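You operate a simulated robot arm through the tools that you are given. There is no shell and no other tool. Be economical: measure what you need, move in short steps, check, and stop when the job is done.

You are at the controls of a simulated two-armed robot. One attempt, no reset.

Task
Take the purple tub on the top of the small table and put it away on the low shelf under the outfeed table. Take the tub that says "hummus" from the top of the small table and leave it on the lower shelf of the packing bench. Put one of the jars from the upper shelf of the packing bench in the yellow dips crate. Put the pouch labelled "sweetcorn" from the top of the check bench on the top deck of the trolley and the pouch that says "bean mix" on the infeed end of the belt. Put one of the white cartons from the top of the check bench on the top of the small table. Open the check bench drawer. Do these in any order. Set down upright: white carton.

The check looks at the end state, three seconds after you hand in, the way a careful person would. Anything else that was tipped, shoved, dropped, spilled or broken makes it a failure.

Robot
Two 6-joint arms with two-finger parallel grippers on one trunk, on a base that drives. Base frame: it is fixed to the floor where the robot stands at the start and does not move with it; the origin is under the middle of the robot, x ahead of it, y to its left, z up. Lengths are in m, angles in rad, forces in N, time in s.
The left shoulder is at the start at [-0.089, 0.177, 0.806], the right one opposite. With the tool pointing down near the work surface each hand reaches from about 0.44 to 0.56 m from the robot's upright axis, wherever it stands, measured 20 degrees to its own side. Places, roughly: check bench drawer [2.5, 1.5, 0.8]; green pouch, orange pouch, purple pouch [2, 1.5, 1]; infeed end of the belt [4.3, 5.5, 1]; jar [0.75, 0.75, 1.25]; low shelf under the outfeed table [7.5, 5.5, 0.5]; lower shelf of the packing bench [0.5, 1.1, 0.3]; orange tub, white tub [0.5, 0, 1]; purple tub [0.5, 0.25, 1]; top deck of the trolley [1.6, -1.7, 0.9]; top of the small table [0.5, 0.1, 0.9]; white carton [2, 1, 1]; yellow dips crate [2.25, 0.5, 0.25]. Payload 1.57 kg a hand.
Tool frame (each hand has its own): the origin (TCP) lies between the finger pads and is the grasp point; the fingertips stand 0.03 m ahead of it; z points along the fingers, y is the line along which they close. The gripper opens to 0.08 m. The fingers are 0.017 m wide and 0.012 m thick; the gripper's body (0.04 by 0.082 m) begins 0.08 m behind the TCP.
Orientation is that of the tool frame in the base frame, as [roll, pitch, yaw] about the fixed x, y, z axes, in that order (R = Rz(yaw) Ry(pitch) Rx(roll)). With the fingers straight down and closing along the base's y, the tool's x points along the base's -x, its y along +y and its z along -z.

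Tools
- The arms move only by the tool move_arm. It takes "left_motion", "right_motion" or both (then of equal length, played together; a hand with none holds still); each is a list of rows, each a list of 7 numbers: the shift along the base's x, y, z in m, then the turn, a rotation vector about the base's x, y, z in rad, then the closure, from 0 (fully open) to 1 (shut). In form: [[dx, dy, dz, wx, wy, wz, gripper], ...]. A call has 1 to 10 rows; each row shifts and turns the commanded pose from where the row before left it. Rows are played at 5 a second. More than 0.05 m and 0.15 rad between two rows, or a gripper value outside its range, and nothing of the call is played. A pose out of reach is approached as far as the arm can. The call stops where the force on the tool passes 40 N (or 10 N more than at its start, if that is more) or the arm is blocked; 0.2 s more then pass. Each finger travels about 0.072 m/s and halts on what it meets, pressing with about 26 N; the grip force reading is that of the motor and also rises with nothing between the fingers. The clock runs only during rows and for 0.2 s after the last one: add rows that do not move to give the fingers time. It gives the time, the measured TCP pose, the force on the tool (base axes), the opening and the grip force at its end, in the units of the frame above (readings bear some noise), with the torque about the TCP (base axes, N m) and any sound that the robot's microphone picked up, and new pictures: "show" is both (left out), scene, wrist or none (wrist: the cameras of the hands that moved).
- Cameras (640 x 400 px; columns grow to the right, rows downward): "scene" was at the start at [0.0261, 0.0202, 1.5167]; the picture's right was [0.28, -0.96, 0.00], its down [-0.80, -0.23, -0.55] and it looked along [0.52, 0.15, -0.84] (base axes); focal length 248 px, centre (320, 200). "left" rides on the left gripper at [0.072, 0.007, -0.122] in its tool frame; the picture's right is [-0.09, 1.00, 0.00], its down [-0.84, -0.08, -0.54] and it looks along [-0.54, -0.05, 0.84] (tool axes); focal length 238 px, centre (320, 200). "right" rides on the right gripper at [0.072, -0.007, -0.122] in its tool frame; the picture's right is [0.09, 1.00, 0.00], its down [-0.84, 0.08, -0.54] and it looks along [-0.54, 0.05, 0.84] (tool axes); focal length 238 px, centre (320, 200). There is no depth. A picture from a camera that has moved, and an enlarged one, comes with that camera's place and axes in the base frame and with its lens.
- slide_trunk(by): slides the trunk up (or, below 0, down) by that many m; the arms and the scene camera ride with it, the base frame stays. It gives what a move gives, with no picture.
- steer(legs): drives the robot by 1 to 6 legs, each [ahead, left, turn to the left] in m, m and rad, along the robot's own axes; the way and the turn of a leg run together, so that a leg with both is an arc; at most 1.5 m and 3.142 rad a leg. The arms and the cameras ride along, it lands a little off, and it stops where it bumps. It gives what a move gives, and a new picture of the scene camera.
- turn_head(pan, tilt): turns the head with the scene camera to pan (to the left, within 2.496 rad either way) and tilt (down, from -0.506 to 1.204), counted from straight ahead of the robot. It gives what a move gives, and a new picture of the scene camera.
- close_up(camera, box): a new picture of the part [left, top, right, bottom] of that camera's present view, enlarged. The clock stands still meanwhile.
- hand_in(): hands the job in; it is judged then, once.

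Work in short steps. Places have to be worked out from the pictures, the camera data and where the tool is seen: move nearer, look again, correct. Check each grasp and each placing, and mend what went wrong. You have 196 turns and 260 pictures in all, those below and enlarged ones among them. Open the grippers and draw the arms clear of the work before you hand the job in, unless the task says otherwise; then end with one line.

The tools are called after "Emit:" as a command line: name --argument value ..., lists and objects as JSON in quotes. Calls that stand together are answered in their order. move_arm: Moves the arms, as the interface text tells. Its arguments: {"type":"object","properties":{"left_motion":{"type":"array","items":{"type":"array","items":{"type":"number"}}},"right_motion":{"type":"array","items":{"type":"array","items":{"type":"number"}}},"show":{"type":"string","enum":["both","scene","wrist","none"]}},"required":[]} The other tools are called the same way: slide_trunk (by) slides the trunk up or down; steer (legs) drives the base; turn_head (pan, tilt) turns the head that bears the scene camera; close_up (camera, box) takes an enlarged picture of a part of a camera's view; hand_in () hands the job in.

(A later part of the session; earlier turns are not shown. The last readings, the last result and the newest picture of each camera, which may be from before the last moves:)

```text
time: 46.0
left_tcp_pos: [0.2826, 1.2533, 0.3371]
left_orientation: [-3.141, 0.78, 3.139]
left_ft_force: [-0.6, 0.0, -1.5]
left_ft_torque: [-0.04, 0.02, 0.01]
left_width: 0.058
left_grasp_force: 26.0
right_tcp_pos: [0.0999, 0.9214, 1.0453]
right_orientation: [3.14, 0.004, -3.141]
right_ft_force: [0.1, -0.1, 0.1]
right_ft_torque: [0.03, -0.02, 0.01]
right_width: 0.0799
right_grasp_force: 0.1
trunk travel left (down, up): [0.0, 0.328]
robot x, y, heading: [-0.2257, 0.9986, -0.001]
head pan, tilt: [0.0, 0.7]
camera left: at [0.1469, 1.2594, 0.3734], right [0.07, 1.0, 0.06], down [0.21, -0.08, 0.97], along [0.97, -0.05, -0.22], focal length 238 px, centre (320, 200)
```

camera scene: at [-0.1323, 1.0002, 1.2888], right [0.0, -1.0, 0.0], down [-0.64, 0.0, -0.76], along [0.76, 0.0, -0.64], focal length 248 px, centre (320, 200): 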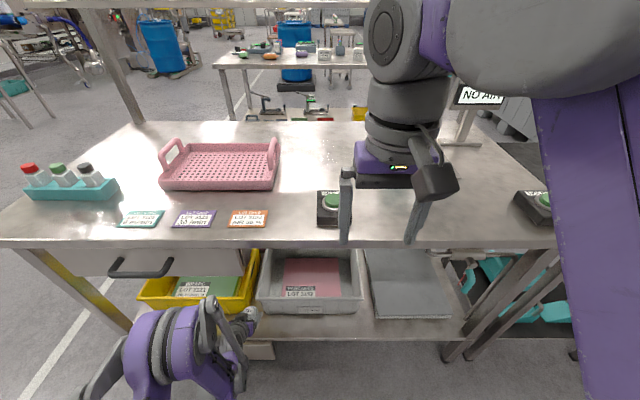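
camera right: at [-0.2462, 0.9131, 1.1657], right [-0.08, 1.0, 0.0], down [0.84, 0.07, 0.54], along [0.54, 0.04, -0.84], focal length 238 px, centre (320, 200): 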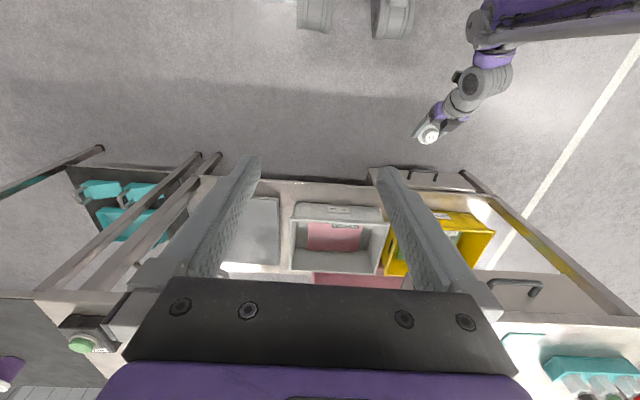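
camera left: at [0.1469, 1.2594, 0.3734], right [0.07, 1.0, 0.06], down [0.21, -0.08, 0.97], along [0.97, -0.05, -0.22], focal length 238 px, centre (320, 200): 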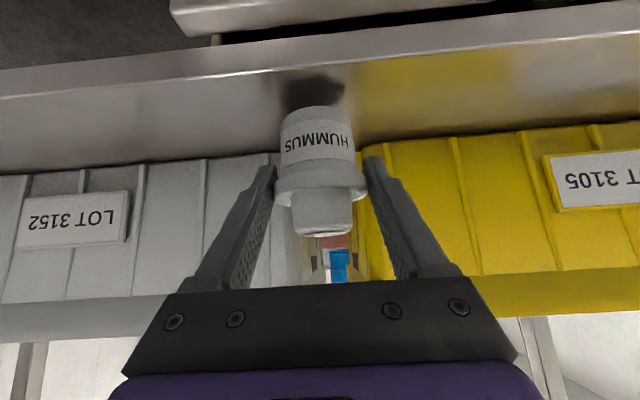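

Shadow contact nearing; continue in small steps.

Emit:
move_arm --left_motion '[[0, 0, -0.002, 0, 0, 0, 1], [0, 0, -0.002, 0, 0, 0, 1], [0, 0, -0.002, 0, 0, 0, 1], [0, 0, -0.002, 0, 0, 0, 1], [0, 0, 0, 0, 0, 0, 1]]' --show "wrist"

```text
time: 47.2
left_tcp_pos: [0.284, 1.2545, 0.3301]
left_orientation: [-3.141, 0.778, -3.141]
left_ft_force: [0.0, -0.1, -0.8]
left_ft_torque: [-0.01, -0.01, -0.02]
left_width: 0.0578
left_grasp_force: 26.2
right_tcp_pos: [0.0992, 0.9208, 1.0459]
right_orientation: [-3.141, 0.001, 3.142]
right_ft_force: [-0.9, -0.8, -0.6]
right_ft_torque: [0.0, -0.01, 0.0]
right_width: 0.0802
right_grasp_force: 0.1
trunk travel left (down, up): [0.0, 0.328]
robot x, y, heading: [-0.2276, 1.0009, -0.007]
head pan, tilt: [0.0, 0.7]
camera left: at [0.1492, 1.2596, 0.3662], right [0.07, 1.0, 0.06], down [0.21, -0.08, 0.97], along [0.97, -0.05, -0.22], focal length 238 px, centre (320, 200)
```

left: 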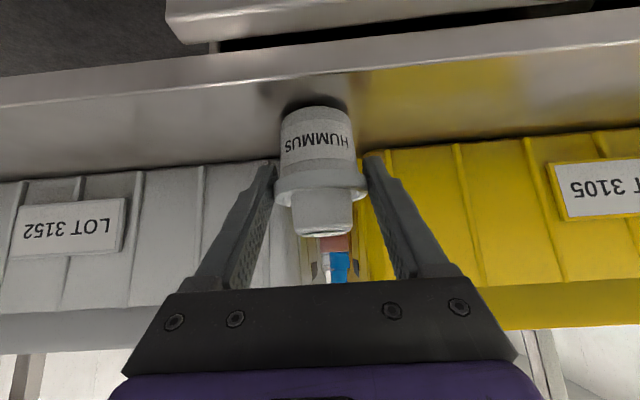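

Shadow meets the base; strip is x≈0.256–0.34, so I nudge 12 mm deeper before setting down.

Emit:
move_arm --left_motion '[[0, 0, 0.006, 0, 0, 0, 1], [0.013, 0, 0, 0, 0, 0, 1], [0, 0, -0.004, 0, 0, 0, 1], [0, 0, -0.002, 0, 0, 0, 1], [0, 0, -0.002, 0, 0, 0, 1], [0, 0, -0.002, 0, 0, 0, 1], [0, 0, 0, 0, 0, 0, 1]]' --show "wrist"

```text
time: 48.8
left_tcp_pos: [0.2964, 1.2531, 0.3265]
left_orientation: [-3.141, 0.783, 3.14]
left_ft_force: [1.0, -1.9, 22.0]
left_ft_torque: [0.1, -0.12, -0.03]
left_width: 0.058
left_grasp_force: 26.6
right_tcp_pos: [0.0979, 0.9196, 1.0454]
right_orientation: [3.14, 0.001, -3.141]
right_ft_force: [-0.2, 0.4, 0.5]
right_ft_torque: [0.03, 0.0, 0.03]
right_width: 0.0799
right_grasp_force: 0.1
trunk travel left (down, up): [0.0, 0.328]
robot x, y, heading: [-0.2267, 0.999, -0.0]
head pan, tilt: [0.0, 0.7]
camera left: at [0.1597, 1.2587, 0.3622], right [0.06, 1.0, 0.07], down [0.21, -0.08, 0.97], along [0.98, -0.05, -0.21], focal length 238 px, centre (320, 200)
```

left: 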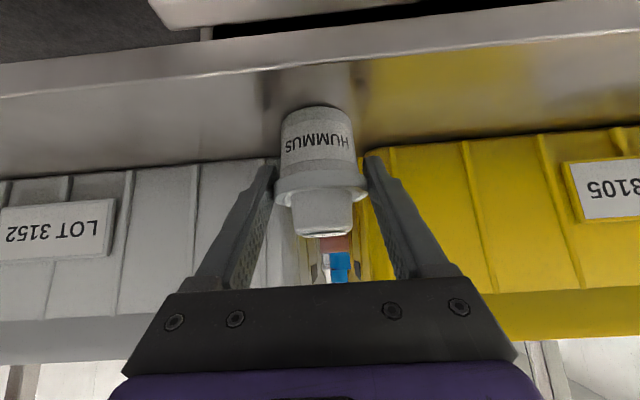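

Contact (22 N). Release and retract along the tool axis.

Emit:
move_arm --left_motion '[[0, 0, 0.002, 0, 0, 0, 1], [0, 0, 0, 0, 0, 0, 0.2], [0, 0, 0, 0, 0, 0, 0], [0, 0, 0, 0, 0, 0, 0], [-0.02, 0, 0.02, 0, 0, 0, 0], [-0.03, 0, 0.03, 0, 0, 0, 0], [-0.03, 0, 0.03, 0, 0, 0, 0], [-0.03, 0, 0.03, 0, 0, 0, 0], [-0.03, 0, 0.03, 0, 0, 0, 0]]' --show "both"

```text
time: 50.8
left_tcp_pos: [0.1806, 1.2567, 0.4844]
left_orientation: [-3.141, 0.779, -3.141]
left_ft_force: [-0.3, 0.7, 0.1]
left_ft_torque: [0.04, 0.0, 0.01]
left_width: 0.08
left_grasp_force: 0.0
left hand out of reach, approached as far as the arm can: row 6, 7, 8
right_tcp_pos: [0.0987, 0.9207, 1.0454]
right_orientation: [-3.141, 0.002, 3.141]
right_ft_force: [0.6, -0.8, 0.5]
right_ft_torque: [-0.03, 0.0, 0.02]
right_width: 0.0799
right_grasp_force: 0.1
trunk travel left (down, up): [0.0, 0.328]
robot x, y, heading: [-0.2268, 0.9967, 0.001]
head pan, tilt: [0.0, 0.7]
camera scene: at [-0.1329, 1.0001, 1.2888], right [0.0, -1.0, 0.0], down [-0.64, 0.0, -0.77], along [0.77, 0.0, -0.64], focal length 248 px, centre (320, 200)
camera left: at [0.0444, 1.2619, 0.5193], right [0.07, 1.0, 0.07], down [0.21, -0.08, 0.97], along [0.97, -0.05, -0.22], focal length 238 px, centre (320, 200)
```

scene: 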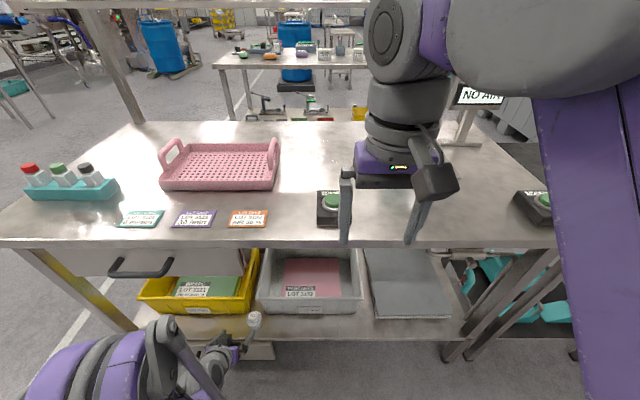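
left: 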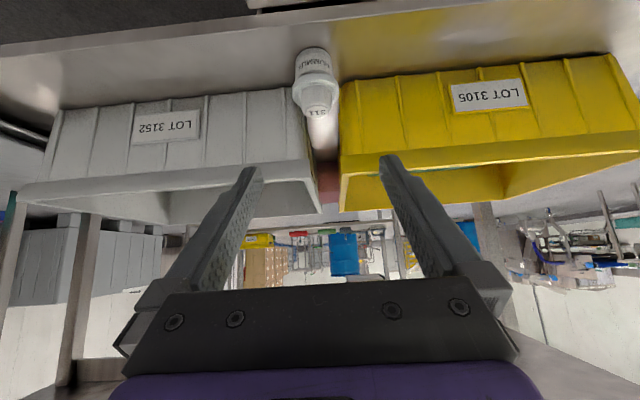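

Hummus placed upright on the lower shelf. Back away, raise the trunk fully, then lift the left hand.

Emit:
steer --legs '[[-0.35, 0, 0]]'

Emit:
slide_trunk --by 0.328

Emit:
move_arm --left_motion '[[0, 0, 0.045, 0, 0, 0, 0], [0, 0, 0.045, 0, 0, 0, 0], [0, 0, 0.045, 0, 0, 0, 0], [0, 0, 0.045, 0, 0, 0, 0], [0, 0, 0.045, 0, 0, 0, 0], [0, 0, 0.045, 0, 0, 0, 0], [0, 0, 0.045, 0, 0, 0, 0], [0, 0, 0.045, 0, 0, 0, 0], [0, 0, 0.045, 0, 0, 0, 0], [0, 0, 0.045, 0, 0, 0, 0]]' --show "none"

```text
time: 53.1
left_tcp_pos: [-0.17, 1.2556, 0.4834]
left_orientation: [-3.14, 0.78, -3.141]
left_ft_force: [-0.3, -0.4, 0.1]
left_ft_torque: [0.01, 0.01, -0.02]
left_width: 0.0802
left_grasp_force: 0.0
right_tcp_pos: [-0.2516, 0.921, 1.0456]
right_orientation: [3.141, 0.001, -3.139]
right_ft_force: [-0.6, -0.7, -0.9]
right_ft_torque: [0.01, -0.02, 0.0]
right_width: 0.0798
right_grasp_force: 0.0
trunk travel left (down, up): [0.0, 0.328]
robot x, y, heading: [-0.5782, 0.9998, 0.003]
head pan, tilt: [0.0, 0.7]
camera scene: at [-0.4837, 1.0001, 1.2888], right [0.0, -1.0, 0.0], down [-0.64, 0.0, -0.77], along [0.77, 0.0, -0.64], focal length 248 px, centre (320, 200)
```

scene: 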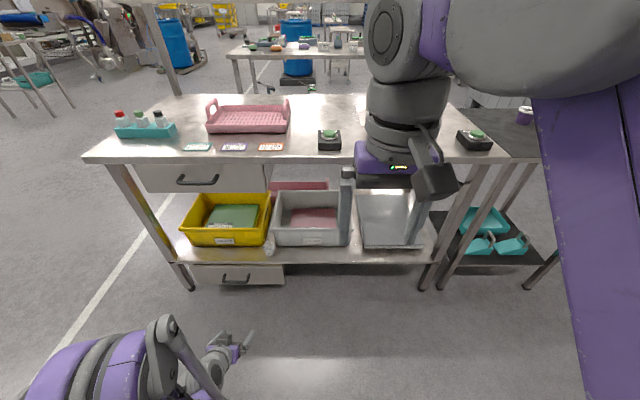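

```text
time: 56.3
left_tcp_pos: [-0.0849, 1.2563, 0.8809]
left_orientation: [3.14, 0.917, -3.14]
left_ft_force: [-1.2, 0.6, 0.8]
left_ft_torque: [0.01, -0.03, -0.04]
left_width: 0.0802
left_grasp_force: 0.1
right_tcp_pos: [-0.252, 0.9205, 1.3729]
right_orientation: [-3.14, 0.002, -3.139]
right_ft_force: [0.3, -0.7, -0.4]
right_ft_torque: [0.03, 0.0, -0.01]
right_width: 0.08
right_grasp_force: 0.0
trunk travel left (down, up): [-0.328, 0.0]
robot x, y, heading: [-0.5755, 0.9981, 0.006]
head pan, tilt: [0.0, 0.7]
```

```text
time: 58.5
left_tcp_pos: [-0.0854, 1.2563, 1.3312]
left_orientation: [-3.141, 0.917, -3.141]
left_ft_force: [-0.5, -0.3, -1.0]
left_ft_torque: [-0.03, -0.03, 0.01]
left_width: 0.08
left_grasp_force: 0.1
right_tcp_pos: [-0.2512, 0.9209, 1.3733]
right_orientation: [-3.141, 0.001, -3.14]
right_ft_force: [-0.4, 0.2, 0.6]
right_ft_torque: [0.01, -0.02, 0.01]
right_width: 0.0799
right_grasp_force: 0.0
trunk travel left (down, up): [-0.328, 0.0]
robot x, y, heading: [-0.5763, 0.9989, -0.001]
head pan, tilt: [0.0, 0.7]
```

Arms are high. Drive around the small table to the aisle entrance between the benches.

Emit:
steer --legs '[[0, -0.9, 0], [0, -0.85, 0], [1.0, 0, 0], [0.93, 0, 0]]'

Emit:
turn_head --pan 0.9 --tilt 0.6

```text
time: 83.6
left_tcp_pos: [1.8479, -0.498, 1.329]
left_orientation: [3.141, 0.916, -3.138]
left_ft_force: [-0.8, 0.2, -0.2]
left_ft_torque: [0.01, 0.03, -0.01]
left_width: 0.0803
left_grasp_force: 0.1
right_tcp_pos: [1.6831, -0.8332, 1.3736]
right_orientation: [3.142, 0.001, -3.139]
right_ft_force: [-0.3, 0.0, -0.3]
right_ft_torque: [0.04, -0.04, -0.04]
right_width: 0.0797
right_grasp_force: 0.0
trunk travel left (down, up): [-0.328, 0.0]
robot x, y, heading: [1.361, -0.754, 0.002]
head pan, tilt: [0.0, 0.7]
camera scene: at [1.399, -0.7544, 1.6218], right [0.0, -1.0, 0.0], down [-0.64, 0.0, -0.77], along [0.77, 0.0, -0.64], focal length 248 px, centre (320, 200)
```

scene: 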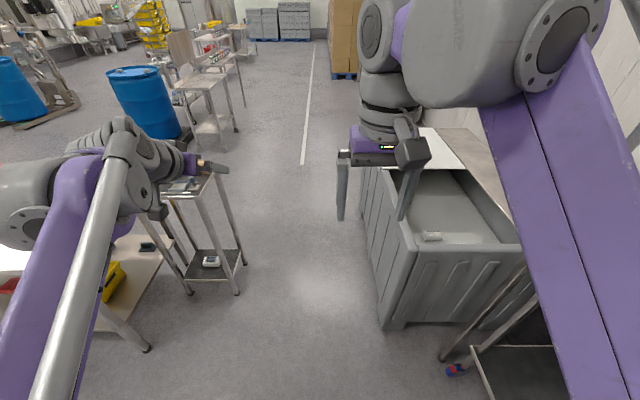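

```text
time: 84.8
left_tcp_pos: [1.8499, -0.4972, 1.3294]
left_orientation: [-3.141, 0.915, -3.138]
left_ft_force: [0.4, 0.9, -0.2]
left_ft_torque: [0.05, -0.01, -0.03]
left_width: 0.0799
left_grasp_force: 0.1
right_tcp_pos: [1.6838, -0.8331, 1.3728]
right_orientation: [3.141, 0.0, -3.139]
right_ft_force: [0.2, 0.3, 0.3]
right_ft_torque: [-0.01, -0.01, 0.04]
right_width: 0.0801
right_grasp_force: 0.0
trunk travel left (down, up): [-0.328, 0.0]
robot x, y, heading: [1.3595, -0.7513, 0.003]
head pan, tilt: [0.901, 0.6]
camera scene: at [1.3692, -0.6852, 1.6305], right [0.79, -0.62, 0.0], down [-0.35, -0.44, -0.83], along [0.51, 0.65, -0.56], focal length 248 px, centre (320, 200)
```

scene: 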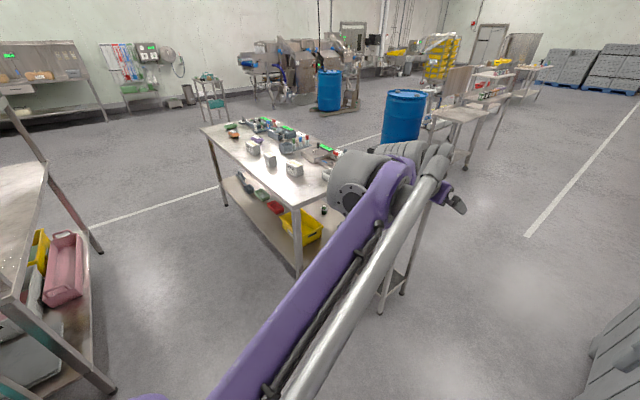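

Aisle is ~1 m wide (x 0.9–1.91). I turn around here to face −x, then slide sideways up the aisle to the jars.

Emit:
steer --legs '[[0, 0, 3.14], [-0.1, 0, 0], [0, -0.92, 0], [0, -0.92, 0]]'

Emit:
turn_head --pan 0.3 --tilt 0.55

```text
time: 109.3
left_tcp_pos: [0.9902, 0.8382, 1.3283]
left_orientation: [-3.141, 0.916, -0.014]
left_ft_force: [0.4, -0.9, 0.7]
left_ft_torque: [-0.02, -0.01, 0.0]
left_width: 0.08
left_grasp_force: 0.0
right_tcp_pos: [1.1607, 1.1707, 1.3734]
right_orientation: [3.14, 0.002, -0.014]
right_ft_force: [0.9, 0.4, 1.0]
right_ft_torque: [-0.01, 0.0, 0.01]
right_width: 0.0803
right_grasp_force: 0.1
trunk travel left (down, up): [-0.328, 0.0]
robot x, y, heading: [1.4848, 1.0887, 3.13]
head pan, tilt: [0.901, 0.6]
camera scene: at [1.4723, 1.0187, 1.6305], right [-0.77, 0.63, 0.0], down [0.36, 0.44, -0.83], along [-0.52, -0.64, -0.56], focal length 248 px, centre (320, 200)
```

scene: 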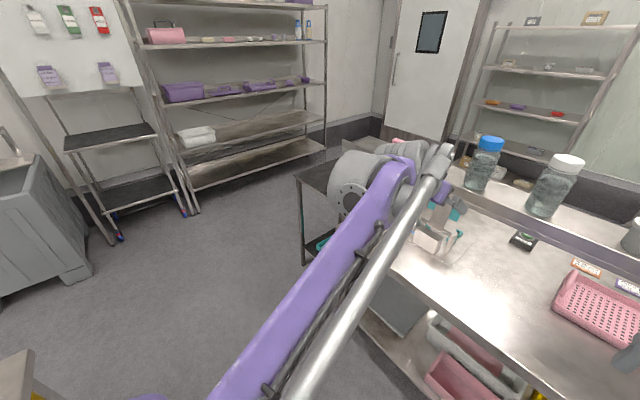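

```text
time: 110.3
left_tcp_pos: [0.9894, 0.8375, 1.3298]
left_orientation: [3.141, 0.917, -0.013]
left_ft_force: [0.6, -0.3, -0.7]
left_ft_torque: [-0.04, 0.01, -0.01]
left_width: 0.08
left_grasp_force: 0.1
right_tcp_pos: [1.1609, 1.1709, 1.3725]
right_orientation: [3.141, 0.001, -0.014]
right_ft_force: [0.2, -0.1, -0.4]
right_ft_torque: [-0.03, 0.05, -0.01]
right_width: 0.0801
right_grasp_force: 0.1
trunk travel left (down, up): [-0.328, 0.0]
robot x, y, heading: [1.4891, 1.0891, 3.129]
head pan, tilt: [0.3, 0.55]
camera scene: at [1.442, 1.0618, 1.635], right [-0.28, 0.96, 0.0], down [0.5, 0.15, -0.85], along [-0.82, -0.24, -0.52], focal length 248 px, centre (320, 200)
```

scene: 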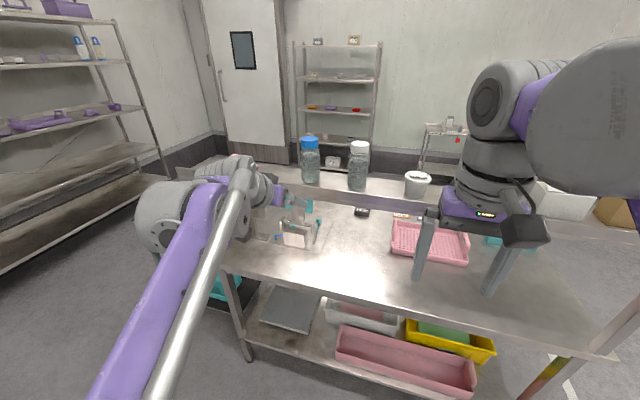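

View from the left wrist camera to align with the blue-lid jar.

Emit:
close_up --camera "left" --box '[0, 0, 640, 400]'

```text
1.00 times, centred on (320, 200) of left (not enlarged: the box is as wide or as high as the picture)
camera zoom: at [1.1318, 0.8285, 1.3466], right [-0.07, -0.99, 0.07], down [-0.08, 0.08, 0.99], along [-0.99, 0.06, -0.08], focal length 238 px, centre (320, 200)
```

zoom: 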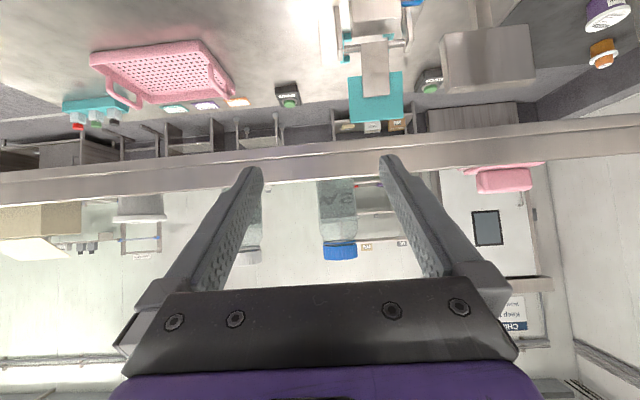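

Jar centre about (0.76, 0.823), spans z≈1.29–1.41. Align the hand, then roll closer.

Emit:
move_arm --left_motion '[[0, -0.013, 0.013, 0, 0, 0, 0], [0, 0, 0, 0, 0, 0, 0]]' --show "none"

Emit:
steer --legs '[[0.12, 0, 0.012]]'

Emit:
close_up --camera "left" --box '[120, 100, 520, 350]'

```text
time: 111.0
left_tcp_pos: [0.9914, 0.8238, 1.3434]
left_orientation: [3.141, 0.917, -0.015]
left_ft_force: [-0.3, -0.9, 0.6]
left_ft_torque: [-0.04, 0.02, -0.02]
left_width: 0.08
left_grasp_force: 0.0
right_tcp_pos: [1.161, 1.17, 1.3727]
right_orientation: [-3.14, 0.002, -0.013]
right_ft_force: [-0.5, 0.6, -0.8]
right_ft_torque: [0.03, -0.01, -0.01]
right_width: 0.0799
right_grasp_force: 0.0
trunk travel left (down, up): [-0.328, 0.0]
robot x, y, heading: [1.4852, 1.0889, 3.123]
head pan, tilt: [0.3, 0.55]
```

```text
time: 112.2
left_tcp_pos: [0.8772, 0.8196, 1.3428]
left_orientation: [3.14, 0.915, -0.001]
left_ft_force: [-0.6, -0.4, -0.2]
left_ft_torque: [0.01, -0.01, -0.01]
left_width: 0.08
left_grasp_force: 0.0
right_tcp_pos: [1.0426, 1.1679, 1.3729]
right_orientation: [3.141, 0.002, -0.001]
right_ft_force: [0.1, -0.2, 0.7]
right_ft_torque: [-0.01, -0.02, 0.01]
right_width: 0.0797
right_grasp_force: 0.1
trunk travel left (down, up): [-0.328, 0.0]
robot x, y, heading: [1.3647, 1.0864, 3.14]
head pan, tilt: [0.3, 0.55]
camera scene: at [1.3248, 1.0624, 1.6347], right [-0.29, 0.96, 0.0], down [0.5, 0.15, -0.85], along [-0.82, -0.25, -0.52], focal length 248 px, centre (320, 200)
```

scene: 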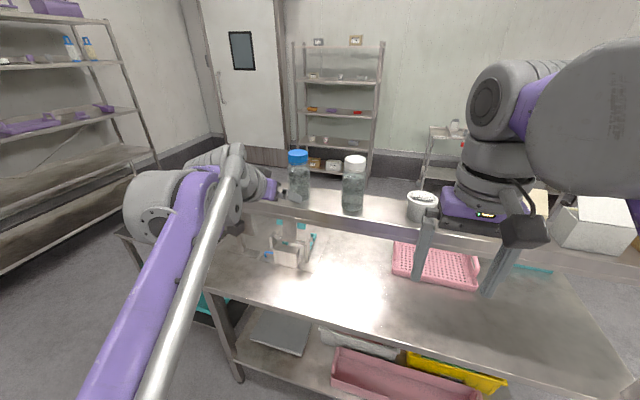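

```text
1.60 times, centred on (320, 225) of left
camera zoom: at [1.0179, 0.8119, 1.359], right [-0.06, -1.0, 0.07], down [-0.08, 0.08, 0.99], along [-1.0, 0.05, -0.08], focal length 381 px, centre (320, 160)
```

zoom: 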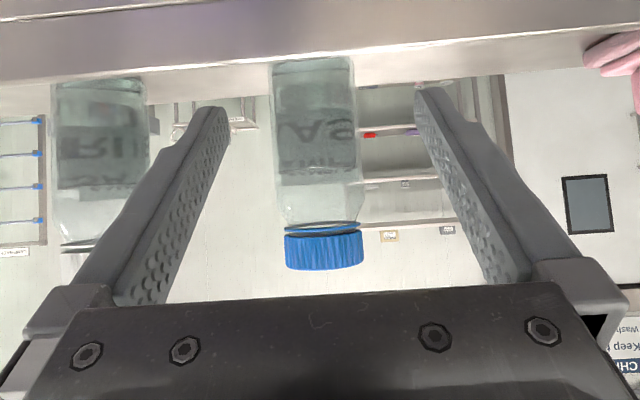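

Jar well centred between the fingers. Roll 0.09 closer.

Emit:
steer --legs '[[0.09, 0, 0]]'

Emit:
close_up --camera "left" --box '[120, 100, 520, 350]'

```text
time: 113.3
left_tcp_pos: [0.7869, 0.8204, 1.3425]
left_orientation: [-3.139, 0.917, -0.002]
left_ft_force: [0.2, -0.2, 0.5]
left_ft_torque: [-0.01, 0.01, 0.0]
left_width: 0.0801
left_grasp_force: 0.1
right_tcp_pos: [0.9541, 1.1688, 1.3721]
right_orientation: [-3.141, 0.001, -0.002]
right_ft_force: [0.4, -0.7, 0.4]
right_ft_torque: [0.01, 0.04, 0.0]
right_width: 0.0803
right_grasp_force: 0.1
trunk travel left (down, up): [-0.328, 0.0]
robot x, y, heading: [1.2782, 1.0914, 3.137]
head pan, tilt: [0.3, 0.55]
camera scene: at [1.2358, 1.0626, 1.6347], right [-0.29, 0.96, 0.0], down [0.5, 0.15, -0.85], along [-0.82, -0.25, -0.52], focal length 248 px, centre (320, 200)
```

scene: 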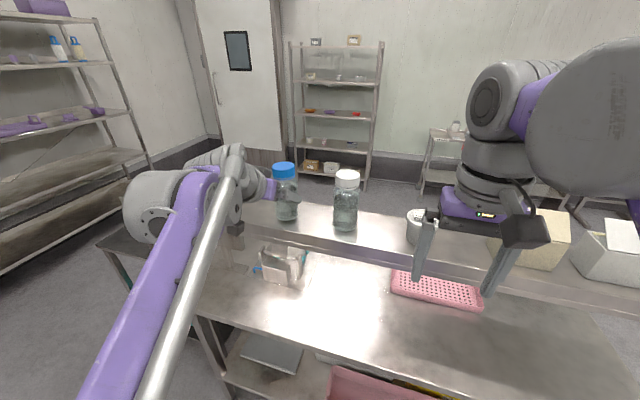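

```text
1.60 times, centred on (320, 225) of left
camera zoom: at [0.9289, 0.8124, 1.3589], right [-0.06, -1.0, 0.07], down [-0.08, 0.08, 0.99], along [-1.0, 0.05, -0.08], focal length 381 px, centre (320, 160)
```

zoom: 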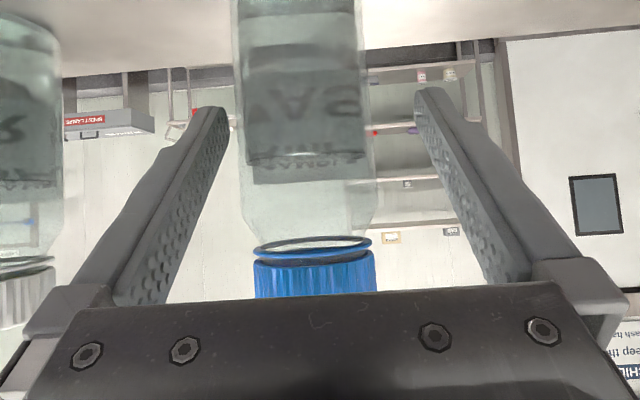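

Jar is ~8 mm to +y of centre; shift, then advance 3 cm and close.

Emit:
move_arm --left_motion '[[0, 0.008, 0, 0, 0, 0, 0], [-0.012, 0, 0, 0, 0, 0, 0], [-0.012, 0, 0, 0, 0, 0, 0], [-0.008, 0, 0, 0, 0, 0, 0], [0, 0, 0, 0, 0, 0, 0.5], [0, 0, 0, 0, 0, 0, 1], [0, 0, 0, 0, 0, 0, 1], [0, 0, 0, 0, 0, 0, 1]]' --show "wrist"

```text
time: 115.1
left_tcp_pos: [0.7541, 0.8278, 1.3418]
left_orientation: [3.141, 0.916, -0.002]
left_ft_force: [0.3, 0.4, 0.0]
left_ft_torque: [0.03, -0.06, -0.01]
left_width: 0.0594
left_grasp_force: 25.7
right_tcp_pos: [0.9523, 1.1674, 1.3733]
right_orientation: [3.141, 0.002, -0.001]
right_ft_force: [0.2, 0.2, 0.6]
right_ft_torque: [-0.03, -0.06, 0.02]
right_width: 0.0799
right_grasp_force: 0.1
trunk travel left (down, up): [-0.328, 0.0]
robot x, y, heading: [1.2772, 1.0849, 3.138]
head pan, tilt: [0.3, 0.55]
camera left: at [0.8959, 0.8205, 1.3592], right [-0.06, -1.0, 0.07], down [-0.08, 0.08, 0.99], along [-1.0, 0.05, -0.08], focal length 238 px, centre (320, 200)
```

left: 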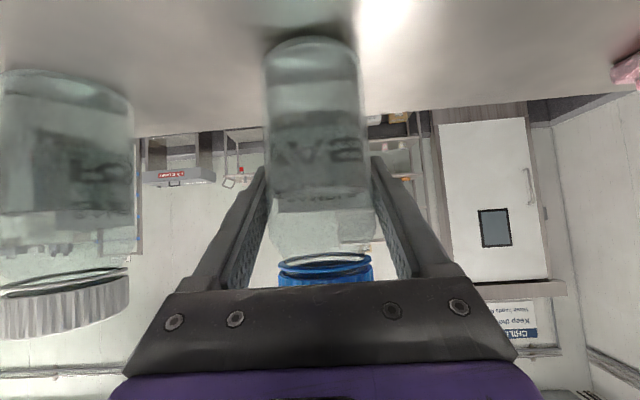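

Firm grip (0.059). Lift and check.

Emit:
move_arm --left_motion '[[0, 0, 0.015, 0, 0, 0, 1], [0, 0, 0.025, 0, 0, 0, 1], [0, 0, 0.025, 0, 0, 0, 1], [0, 0, 0, 0, 0, 0, 1]]' --show "wrist"

```text
time: 116.1
left_tcp_pos: [0.7537, 0.8279, 1.4069]
left_orientation: [3.141, 0.917, 0.0]
left_ft_force: [-0.5, 0.6, -1.9]
left_ft_torque: [0.04, 0.0, 0.01]
left_width: 0.0595
left_grasp_force: 26.0
right_tcp_pos: [0.9526, 1.1675, 1.3734]
right_orientation: [3.141, 0.002, -0.002]
right_ft_force: [-0.3, -0.5, -0.1]
right_ft_torque: [0.02, 0.0, 0.0]
right_width: 0.0803
right_grasp_force: 0.1
trunk travel left (down, up): [-0.328, 0.0]
robot x, y, heading: [1.2801, 1.087, 3.14]
head pan, tilt: [0.3, 0.55]
camera left: at [0.8948, 0.8207, 1.4242], right [-0.06, -1.0, 0.07], down [-0.08, 0.08, 0.99], along [-1.0, 0.05, -0.08], focal length 238 px, centre (320, 200)
```

left: 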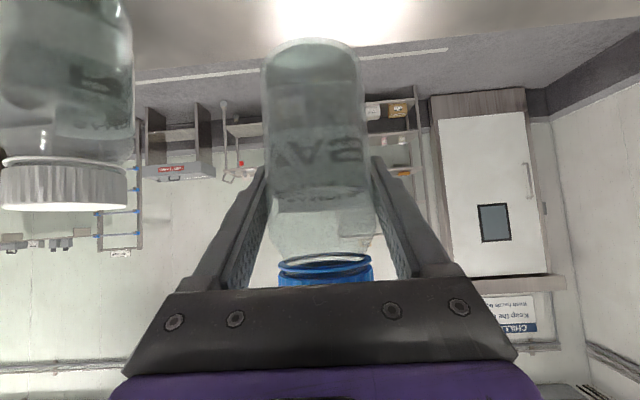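

Jar is up. Back out, turn around in the aisle with hands high, and stand in front of the check bench's crate side.

Emit:
steer --legs '[[-0.2, 0, 0], [0, 0.3, 0], [0, 0, 3.14], [-0.2, -0.42, 0]]'

Emit:
turn_head --pan 0.2 --tilt 0.75

```text
time: 131.7
left_tcp_pos: [1.8023, 0.6327, 1.4079]
left_orientation: [3.141, 0.918, -3.139]
left_ft_force: [-0.2, -0.3, -1.2]
left_ft_torque: [0.01, -0.03, 0.01]
left_width: 0.0595
left_grasp_force: 25.6
right_tcp_pos: [1.604, 0.2931, 1.3728]
right_orientation: [3.14, 0.002, -3.139]
right_ft_force: [0.1, -0.1, 0.3]
right_ft_torque: [-0.01, 0.01, 0.01]
right_width: 0.0801
right_grasp_force: 0.0
trunk travel left (down, up): [-0.328, 0.0]
robot x, y, heading: [1.2781, 0.3719, -0.0]
head pan, tilt: [0.3, 0.55]
camera scene: at [1.3209, 0.3983, 1.635], right [0.3, -0.95, 0.0], down [-0.5, -0.16, -0.85], along [0.81, 0.25, -0.52], focal length 248 px, centre (320, 200)
```

scene: 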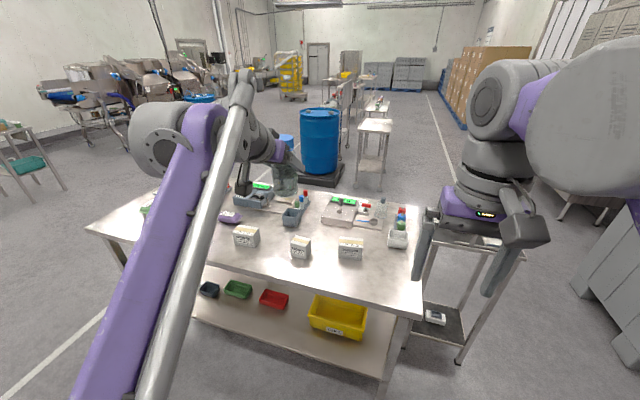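

```text
time: 132.4
left_tcp_pos: [1.8025, 0.6342, 1.4064]
left_orientation: [3.141, 0.916, -3.14]
left_ft_force: [0.2, 0.3, -2.4]
left_ft_torque: [0.0, -0.02, 0.02]
left_width: 0.0596
left_grasp_force: 26.8
right_tcp_pos: [1.6042, 0.2919, 1.3737]
right_orientation: [3.141, 0.0, -3.141]
right_ft_force: [0.0, 0.5, 0.7]
right_ft_torque: [0.01, -0.01, 0.0]
right_width: 0.08
right_grasp_force: 0.1
trunk travel left (down, up): [-0.328, 0.0]
robot x, y, heading: [1.2803, 0.3659, 0.002]
head pan, tilt: [0.201, 0.75]
camera scene: at [1.3161, 0.388, 1.6176], right [0.2, -0.98, 0.0], down [-0.67, -0.14, -0.73], along [0.72, 0.15, -0.68], focal length 248 px, centre (320, 200)
```

scene: 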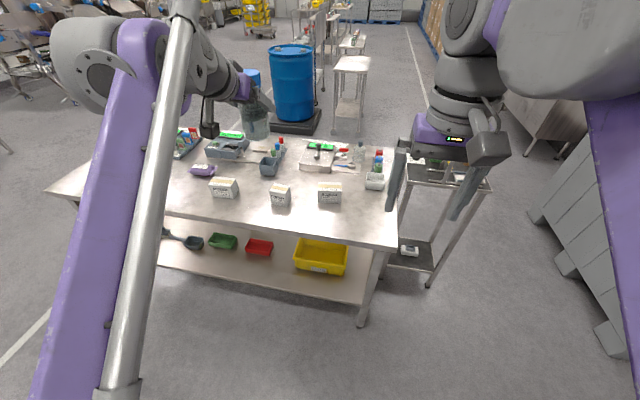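

Crate centre ≈(2.19, 0.57). Back up a bit, lower trunk, and lower the jar hand in front of the bench while raising the right hand.

Emit:
steer --legs '[[-0.17, 0, 0]]'

Emit:
slide_trunk --by -0.328

Emit:
move_arm --left_motion '[[0, 0, -0.045, 0, 0, 0, 1], [0, 0, -0.045, 0, 0, 0, 1], [0, 0, -0.045, 0, 0, 0, 1], [0, 0, -0.045, 0, 0, 0, 1], [0, 0, -0.045, 0, 0, 0, 1], [0, 0, -0.045, 0, 0, 0, 1], [0, 0, -0.045, 0, 0, 0, 1], [0, 0, -0.045, 0, 0, 0, 1], [0, 0, -0.045, 0, 0, 0, 1], [0, 0, -0.045, 0, 0, 0, 1]]' --right_motion '[[0, 0, 0.02, 0, 0, 0, 0], [0, 0, 0.02, 0, 0, 0, 0], [0, 0, 0.02, 0, 0, 0, 0], [0, 0, 0.02, 0, 0, 0, 0], [0, 0, 0.02, 0, 0, 0, 0], [0, 0, 0.02, 0, 0, 0, 0], [0, 0, 0.02, 0, 0, 0, 0], [0, 0, 0.02, 0, 0, 0, 0], [0, 0, 0.02, 0, 0, 0, 0], [0, 0, 0, 0, 0, 0, 0]]' --show "scene"

```text
time: 133.8
left_tcp_pos: [1.6362, 0.6339, 1.4077]
left_orientation: [3.141, 0.917, -3.14]
left_ft_force: [1.1, -0.2, -3.0]
left_ft_torque: [-0.01, 0.0, -0.01]
left_width: 0.0595
left_grasp_force: 26.3
right_tcp_pos: [1.4386, 0.2925, 1.3748]
right_orientation: [-3.141, 0.0, -3.14]
right_ft_force: [0.1, 0.2, 1.1]
right_ft_torque: [0.01, 0.02, 0.01]
right_width: 0.0799
right_grasp_force: 0.0
trunk travel left (down, up): [-0.328, 0.0]
robot x, y, heading: [1.1113, 0.3725, 0.002]
head pan, tilt: [0.201, 0.75]
camera scene: at [1.1502, 0.3879, 1.6178], right [0.2, -0.98, 0.0], down [-0.67, -0.14, -0.73], along [0.72, 0.15, -0.68], focal length 248 px, centre (320, 200)
```

scene: 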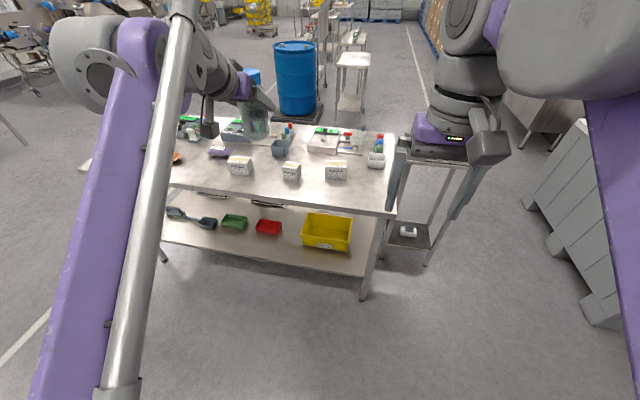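

```text
time: 137.1
left_tcp_pos: [1.6582, 0.631, 1.0683]
left_orientation: [3.138, 0.897, 3.14]
left_ft_force: [0.0, -0.5, -3.2]
left_ft_torque: [0.02, 0.01, 0.02]
left_width: 0.0596
left_grasp_force: 26.2
right_tcp_pos: [1.4598, 0.2898, 1.0376]
right_orientation: [3.138, -0.017, -3.139]
right_ft_force: [-0.5, -0.1, -0.2]
right_ft_torque: [0.01, -0.02, -0.02]
right_width: 0.0801
right_grasp_force: 0.2
trunk travel left (down, up): [0.0, 0.328]
robot x, y, heading: [1.1142, 0.3709, 0.002]
head pan, tilt: [0.201, 0.75]
```

```text
time: 139.3
left_tcp_pos: [1.6486, 0.6311, 0.6181]
left_orientation: [3.139, 0.898, 3.14]
left_ft_force: [0.0, 0.1, -2.3]
left_ft_torque: [-0.03, 0.01, -0.02]
left_width: 0.0593
left_grasp_force: 26.3
right_tcp_pos: [1.4394, 0.2898, 1.044]
right_orientation: [3.139, -0.017, -3.14]
right_ft_force: [-0.3, -0.8, -0.4]
right_ft_torque: [-0.05, 0.02, -0.03]
right_width: 0.0801
right_grasp_force: 0.1
right hand out of reach, approached as far as the arm can: row 1, 2, 3, 4, 5, 6, 7, 8, 9
trunk travel left (down, up): [0.0, 0.328]
robot x, y, heading: [1.1149, 0.3713, 0.001]
head pan, tilt: [0.201, 0.75]
camera scene: at [1.2283, 0.3851, 1.2826], right [0.2, -0.98, -0.01], down [-0.68, -0.14, -0.72], along [0.7, 0.15, -0.7], focal length 248 px, centre (320, 200)
```

scene: 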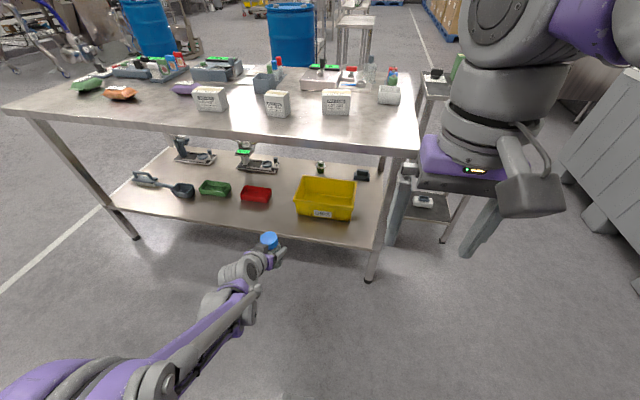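

Both hands show a 1° forward lean – maybe the robot's back touches the packing bench. Look behind before moving.

Emit:
turn_head --pan 2.3 --tilt 0.9

```text
time: 141.3
left_tcp_pos: [1.6483, 0.6318, 0.6199]
left_orientation: [3.138, 0.897, 3.14]
left_ft_force: [-0.1, 0.7, -2.9]
left_ft_torque: [0.01, 0.03, -0.03]
left_width: 0.0598
left_grasp_force: 26.2
right_tcp_pos: [1.4395, 0.2913, 1.0436]
right_orientation: [3.139, -0.017, -3.139]
right_ft_force: [-0.1, -0.2, -0.1]
right_ft_torque: [-0.03, -0.04, -0.03]
right_width: 0.08
right_grasp_force: 0.0
trunk travel left (down, up): [0.0, 0.328]
robot x, y, heading: [1.1139, 0.3672, 0.003]
head pan, tilt: [2.3, 0.901]
camera scene: at [1.0963, 0.4247, 1.2733], right [0.74, 0.67, -0.01], down [0.51, -0.58, -0.63], along [-0.43, 0.46, -0.77], focal length 248 px, centre (320, 200)
```

scene: 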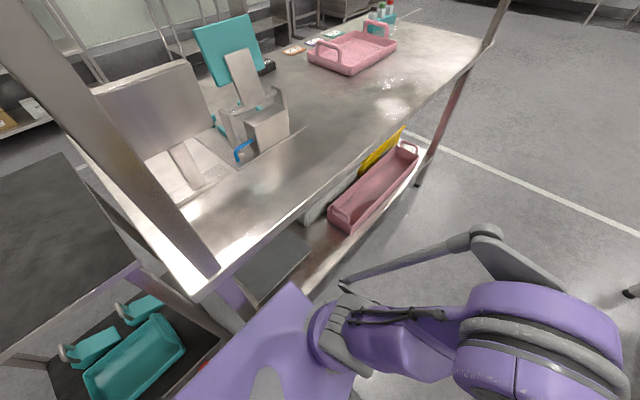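

The robot's back seems to have come down on the bench corner. Raise the trunk to relieve it, then move forward.

Emit:
slide_trunk --by 0.2

```text
time: 143.4
left_tcp_pos: [1.6501, 0.6324, 0.82]
left_orientation: [3.141, 0.9, -3.139]
left_ft_force: [-0.3, 0.5, -2.4]
left_ft_torque: [0.01, -0.02, 0.01]
left_width: 0.0593
left_grasp_force: 26.1
right_tcp_pos: [1.4425, 0.2916, 1.2445]
right_orientation: [-3.14, -0.018, -3.139]
right_ft_force: [-0.8, -0.1, -0.5]
right_ft_torque: [0.01, -0.04, 0.0]
right_width: 0.08
right_grasp_force: 0.0
trunk travel left (down, up): [-0.2, 0.128]
robot x, y, heading: [1.1115, 0.3718, -0.002]
head pan, tilt: [2.3, 0.901]
```

Check whether the lean is real via the head camera pose.

Emit:
turn_head --pan 0.201 --tilt 0.75

```text
time: 145.4
left_tcp_pos: [1.6508, 0.6325, 0.8189]
left_orientation: [-3.141, 0.899, -3.141]
left_ft_force: [-0.4, -0.4, -1.7]
left_ft_torque: [0.0, 0.0, 0.01]
left_width: 0.0596
left_grasp_force: 25.8
right_tcp_pos: [1.4434, 0.2929, 1.2442]
right_orientation: [-3.14, -0.017, -3.14]
right_ft_force: [0.1, -0.8, -0.4]
right_ft_torque: [-0.01, -0.03, -0.01]
right_width: 0.0799
right_grasp_force: 0.0
trunk travel left (down, up): [-0.2, 0.128]
robot x, y, heading: [1.1154, 0.3715, -0.0]
head pan, tilt: [0.201, 0.75]
camera scene: at [1.1839, 0.3875, 1.4848], right [0.2, -0.98, 0.0], down [-0.68, -0.14, -0.72], along [0.7, 0.15, -0.7], focal length 248 px, centre (320, 200)
```

scene: 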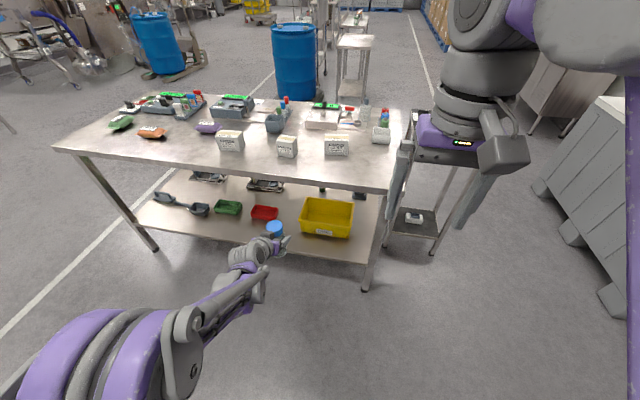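

The lean persists; move forward away from the bench and see if it clears.

Emit:
steer --legs '[[0.12, 0, 0]]'

```text
time: 146.7
left_tcp_pos: [1.7534, 0.6326, 0.8283]
left_orientation: [3.141, 0.915, -3.14]
left_ft_force: [-0.4, -0.1, -3.3]
left_ft_torque: [-0.03, 0.0, 0.02]
left_width: 0.0596
left_grasp_force: 26.3
right_tcp_pos: [1.535, 0.2931, 1.2508]
right_orientation: [-3.141, 0.002, -3.14]
right_ft_force: [0.3, -0.7, -0.5]
right_ft_torque: [0.0, -0.01, -0.01]
right_width: 0.0801
right_grasp_force: 0.0
trunk travel left (down, up): [-0.2, 0.128]
robot x, y, heading: [1.2294, 0.3736, 0.001]
head pan, tilt: [0.201, 0.75]
camera scene: at [1.2718, 0.388, 1.4858], right [0.2, -0.98, 0.0], down [-0.67, -0.14, -0.73], along [0.72, 0.15, -0.68], focal length 248 px, centre (320, 200)
```

scene: 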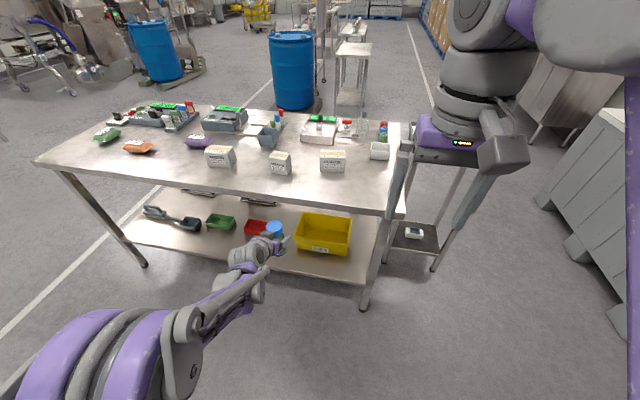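

Lean gone. Now lower trunk again, then the hand to z≈0.5.

Emit:
slide_trunk --by -0.2

Emit:
move_arm --left_motion '[[0, 0, -0.04, 0, 0, 0, 1], [0, 0, -0.04, 0, 0, 0, 1], [0, 0, -0.03, 0, 0, 0, 1], [0, 0, 0, 0, 0, 0, 1]]' --show "both"

```text
time: 148.8
left_tcp_pos: [1.7531, 0.6332, 0.6298]
left_orientation: [3.141, 0.916, -3.141]
left_ft_force: [-0.1, -0.8, -2.9]
left_ft_torque: [-0.04, -0.01, -0.01]
left_width: 0.0592
left_grasp_force: 26.0
right_tcp_pos: [1.5336, 0.2933, 1.0501]
right_orientation: [-3.141, 0.001, -3.14]
right_ft_force: [-0.3, 0.2, 0.6]
right_ft_torque: [-0.03, 0.06, 0.0]
right_width: 0.0802
right_grasp_force: 0.0
trunk travel left (down, up): [0.0, 0.328]
robot x, y, heading: [1.2311, 0.3714, -0.001]
head pan, tilt: [0.201, 0.75]
```

```text
time: 149.8
left_tcp_pos: [1.7514, 0.6321, 0.5178]
left_orientation: [-3.141, 0.917, -3.14]
left_ft_force: [0.2, 0.3, -2.5]
left_ft_torque: [0.0, -0.03, -0.02]
left_width: 0.0595
left_grasp_force: 25.3
right_tcp_pos: [1.534, 0.2929, 1.0501]
right_orientation: [-3.141, 0.001, -3.139]
right_ft_force: [0.2, -0.1, -0.4]
right_ft_torque: [-0.05, 0.0, -0.02]
right_width: 0.0799
right_grasp_force: 0.1
trunk travel left (down, up): [0.0, 0.328]
robot x, y, heading: [1.2307, 0.3743, 0.004]
head pan, tilt: [0.201, 0.75]
camera scene: at [1.3194, 0.3881, 1.2845], right [0.2, -0.98, 0.0], down [-0.67, -0.14, -0.73], along [0.72, 0.15, -0.68], focal length 248 px, centre (320, 200)
camera left: at [1.6119, 0.6378, 0.5355], right [0.05, 1.0, 0.07], down [0.08, -0.08, 0.99], along [1.0, -0.05, -0.08], focal length 238 px, centre (320, 200)
```

scene: 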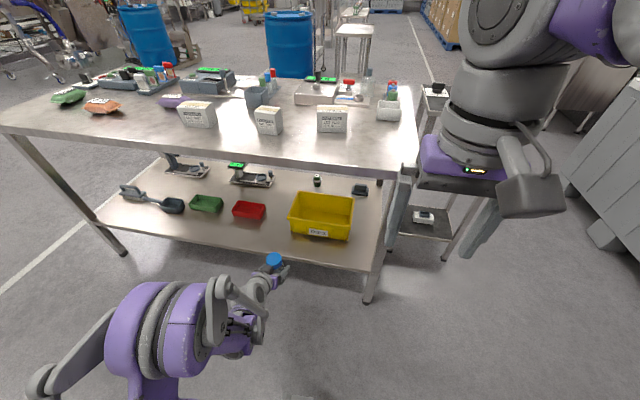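
left: 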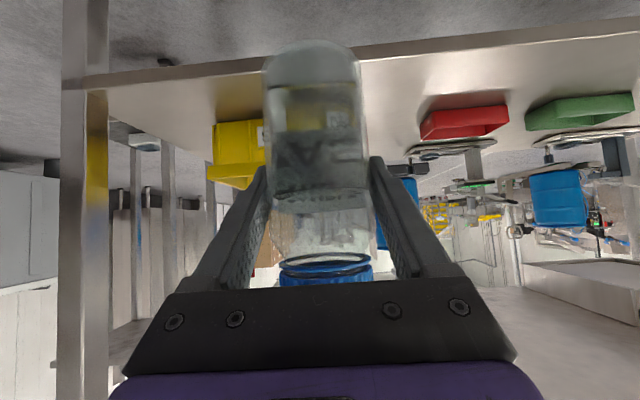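

Crate opening ≈ x 2.09–2.33, y 0.44–0.70, rim ≈0.4; jar bottom is at ≈0.45. Drive forward 0.3 and shift right 0.065.

Emit:
steer --legs '[[0.3, -0.067, 0]]'

Emit:
close_up --camera "left" --box '[0, 0, 640, 400]'

```text
time: 151.9
left_tcp_pos: [2.05, 0.5667, 0.5191]
left_orientation: [3.141, 0.916, -3.14]
left_ft_force: [-0.7, -0.6, -2.2]
left_ft_torque: [0.02, -0.02, -0.01]
left_width: 0.0594
left_grasp_force: 25.7
right_tcp_pos: [1.8347, 0.2277, 1.0506]
right_orientation: [3.141, 0.003, -3.14]
right_ft_force: [0.2, -0.1, 1.1]
right_ft_torque: [-0.04, -0.02, 0.01]
right_width: 0.08
right_grasp_force: 0.1
trunk travel left (down, up): [0.0, 0.328]
robot x, y, heading: [1.5299, 0.3038, 0.002]
head pan, tilt: [0.201, 0.75]
camera scene: at [1.6188, 0.322, 1.2845], right [0.2, -0.98, 0.0], down [-0.67, -0.14, -0.73], along [0.72, 0.15, -0.68], focal length 248 px, centre (320, 200)
```

scene: 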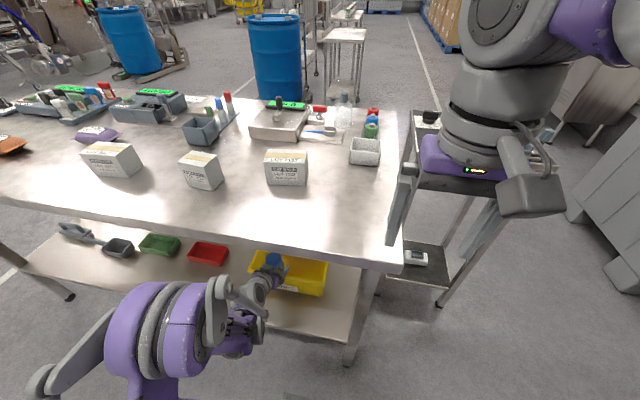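

```text
1.00 times, centred on (320, 200) of left (not enlarged: the box is as wide or as high as the picture)
camera zoom: at [1.9109, 0.5721, 0.5357], right [0.05, 1.0, 0.07], down [0.08, -0.08, 0.99], along [1.0, -0.05, -0.08], focal length 238 px, centre (320, 200)
```

zoom: 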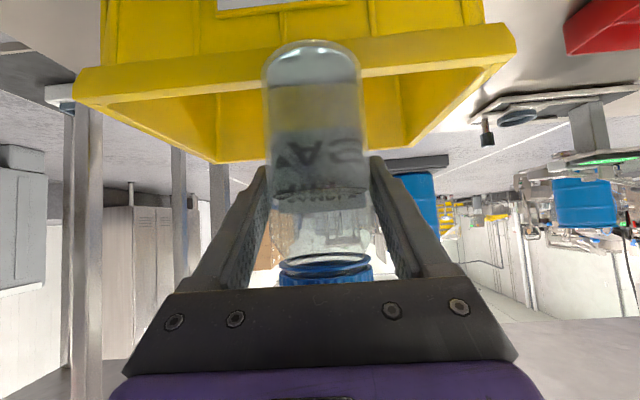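

Coming straight in, the wrist camera would hit the crate's front rim when lowering, so I yaw the hand to enter the crate diagonally (pointing right-forward).

Emit:
move_arm --left_motion '[[-0.01, 0, 0.005, 0, 0, -0.13, 1], [-0.01, 0, 0.005, 0, 0, -0.13, 1], [0, 0, 0.005, 0, 0, -0.13, 1], [0, 0, 0, 0, 0, -0.13, 1], [0, 0, 0, 0, 0, -0.13, 1], [0, 0, 0, 0, 0, -0.13, 1], [0, 0, 0, 0, 0, 0, 1]]' --show "both"

```text
time: 153.5
left_tcp_pos: [2.0309, 0.5664, 0.5341]
left_orientation: [3.141, 0.916, 2.361]
left_ft_force: [-0.1, -0.3, -2.4]
left_ft_torque: [-0.02, 0.0, -0.02]
left_width: 0.0594
left_grasp_force: 26.2
right_tcp_pos: [1.8325, 0.2267, 1.0493]
right_orientation: [-3.14, 0.001, -3.139]
right_ft_force: [0.0, 0.5, 0.7]
right_ft_torque: [-0.03, -0.03, 0.02]
right_width: 0.0798
right_grasp_force: 0.1
trunk travel left (down, up): [0.0, 0.328]
robot x, y, heading: [1.526, 0.3038, 0.002]
head pan, tilt: [0.201, 0.75]
camera scene: at [1.6184, 0.322, 1.2845], right [0.2, -0.98, 0.0], down [-0.67, -0.14, -0.73], along [0.72, 0.15, -0.68], focal length 248 px, centre (320, 200)
camera left: at [1.936, 0.6694, 0.5509], right [0.74, 0.67, 0.07], down [0.0, -0.11, 0.99], along [0.67, -0.73, -0.08], focal length 238 px, centre (320, 200)
```

scene: 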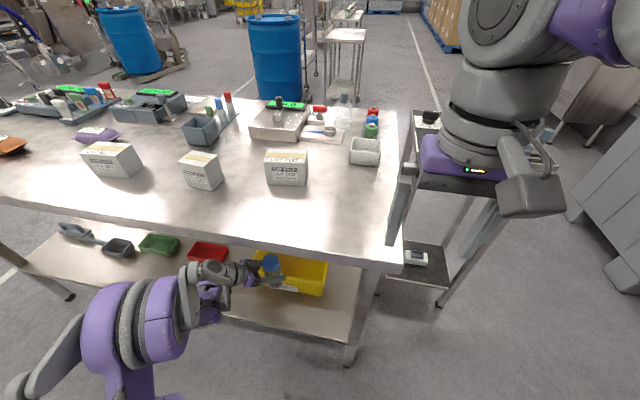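
left: 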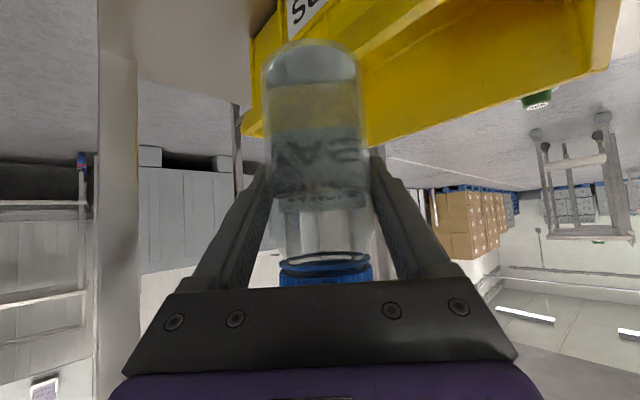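

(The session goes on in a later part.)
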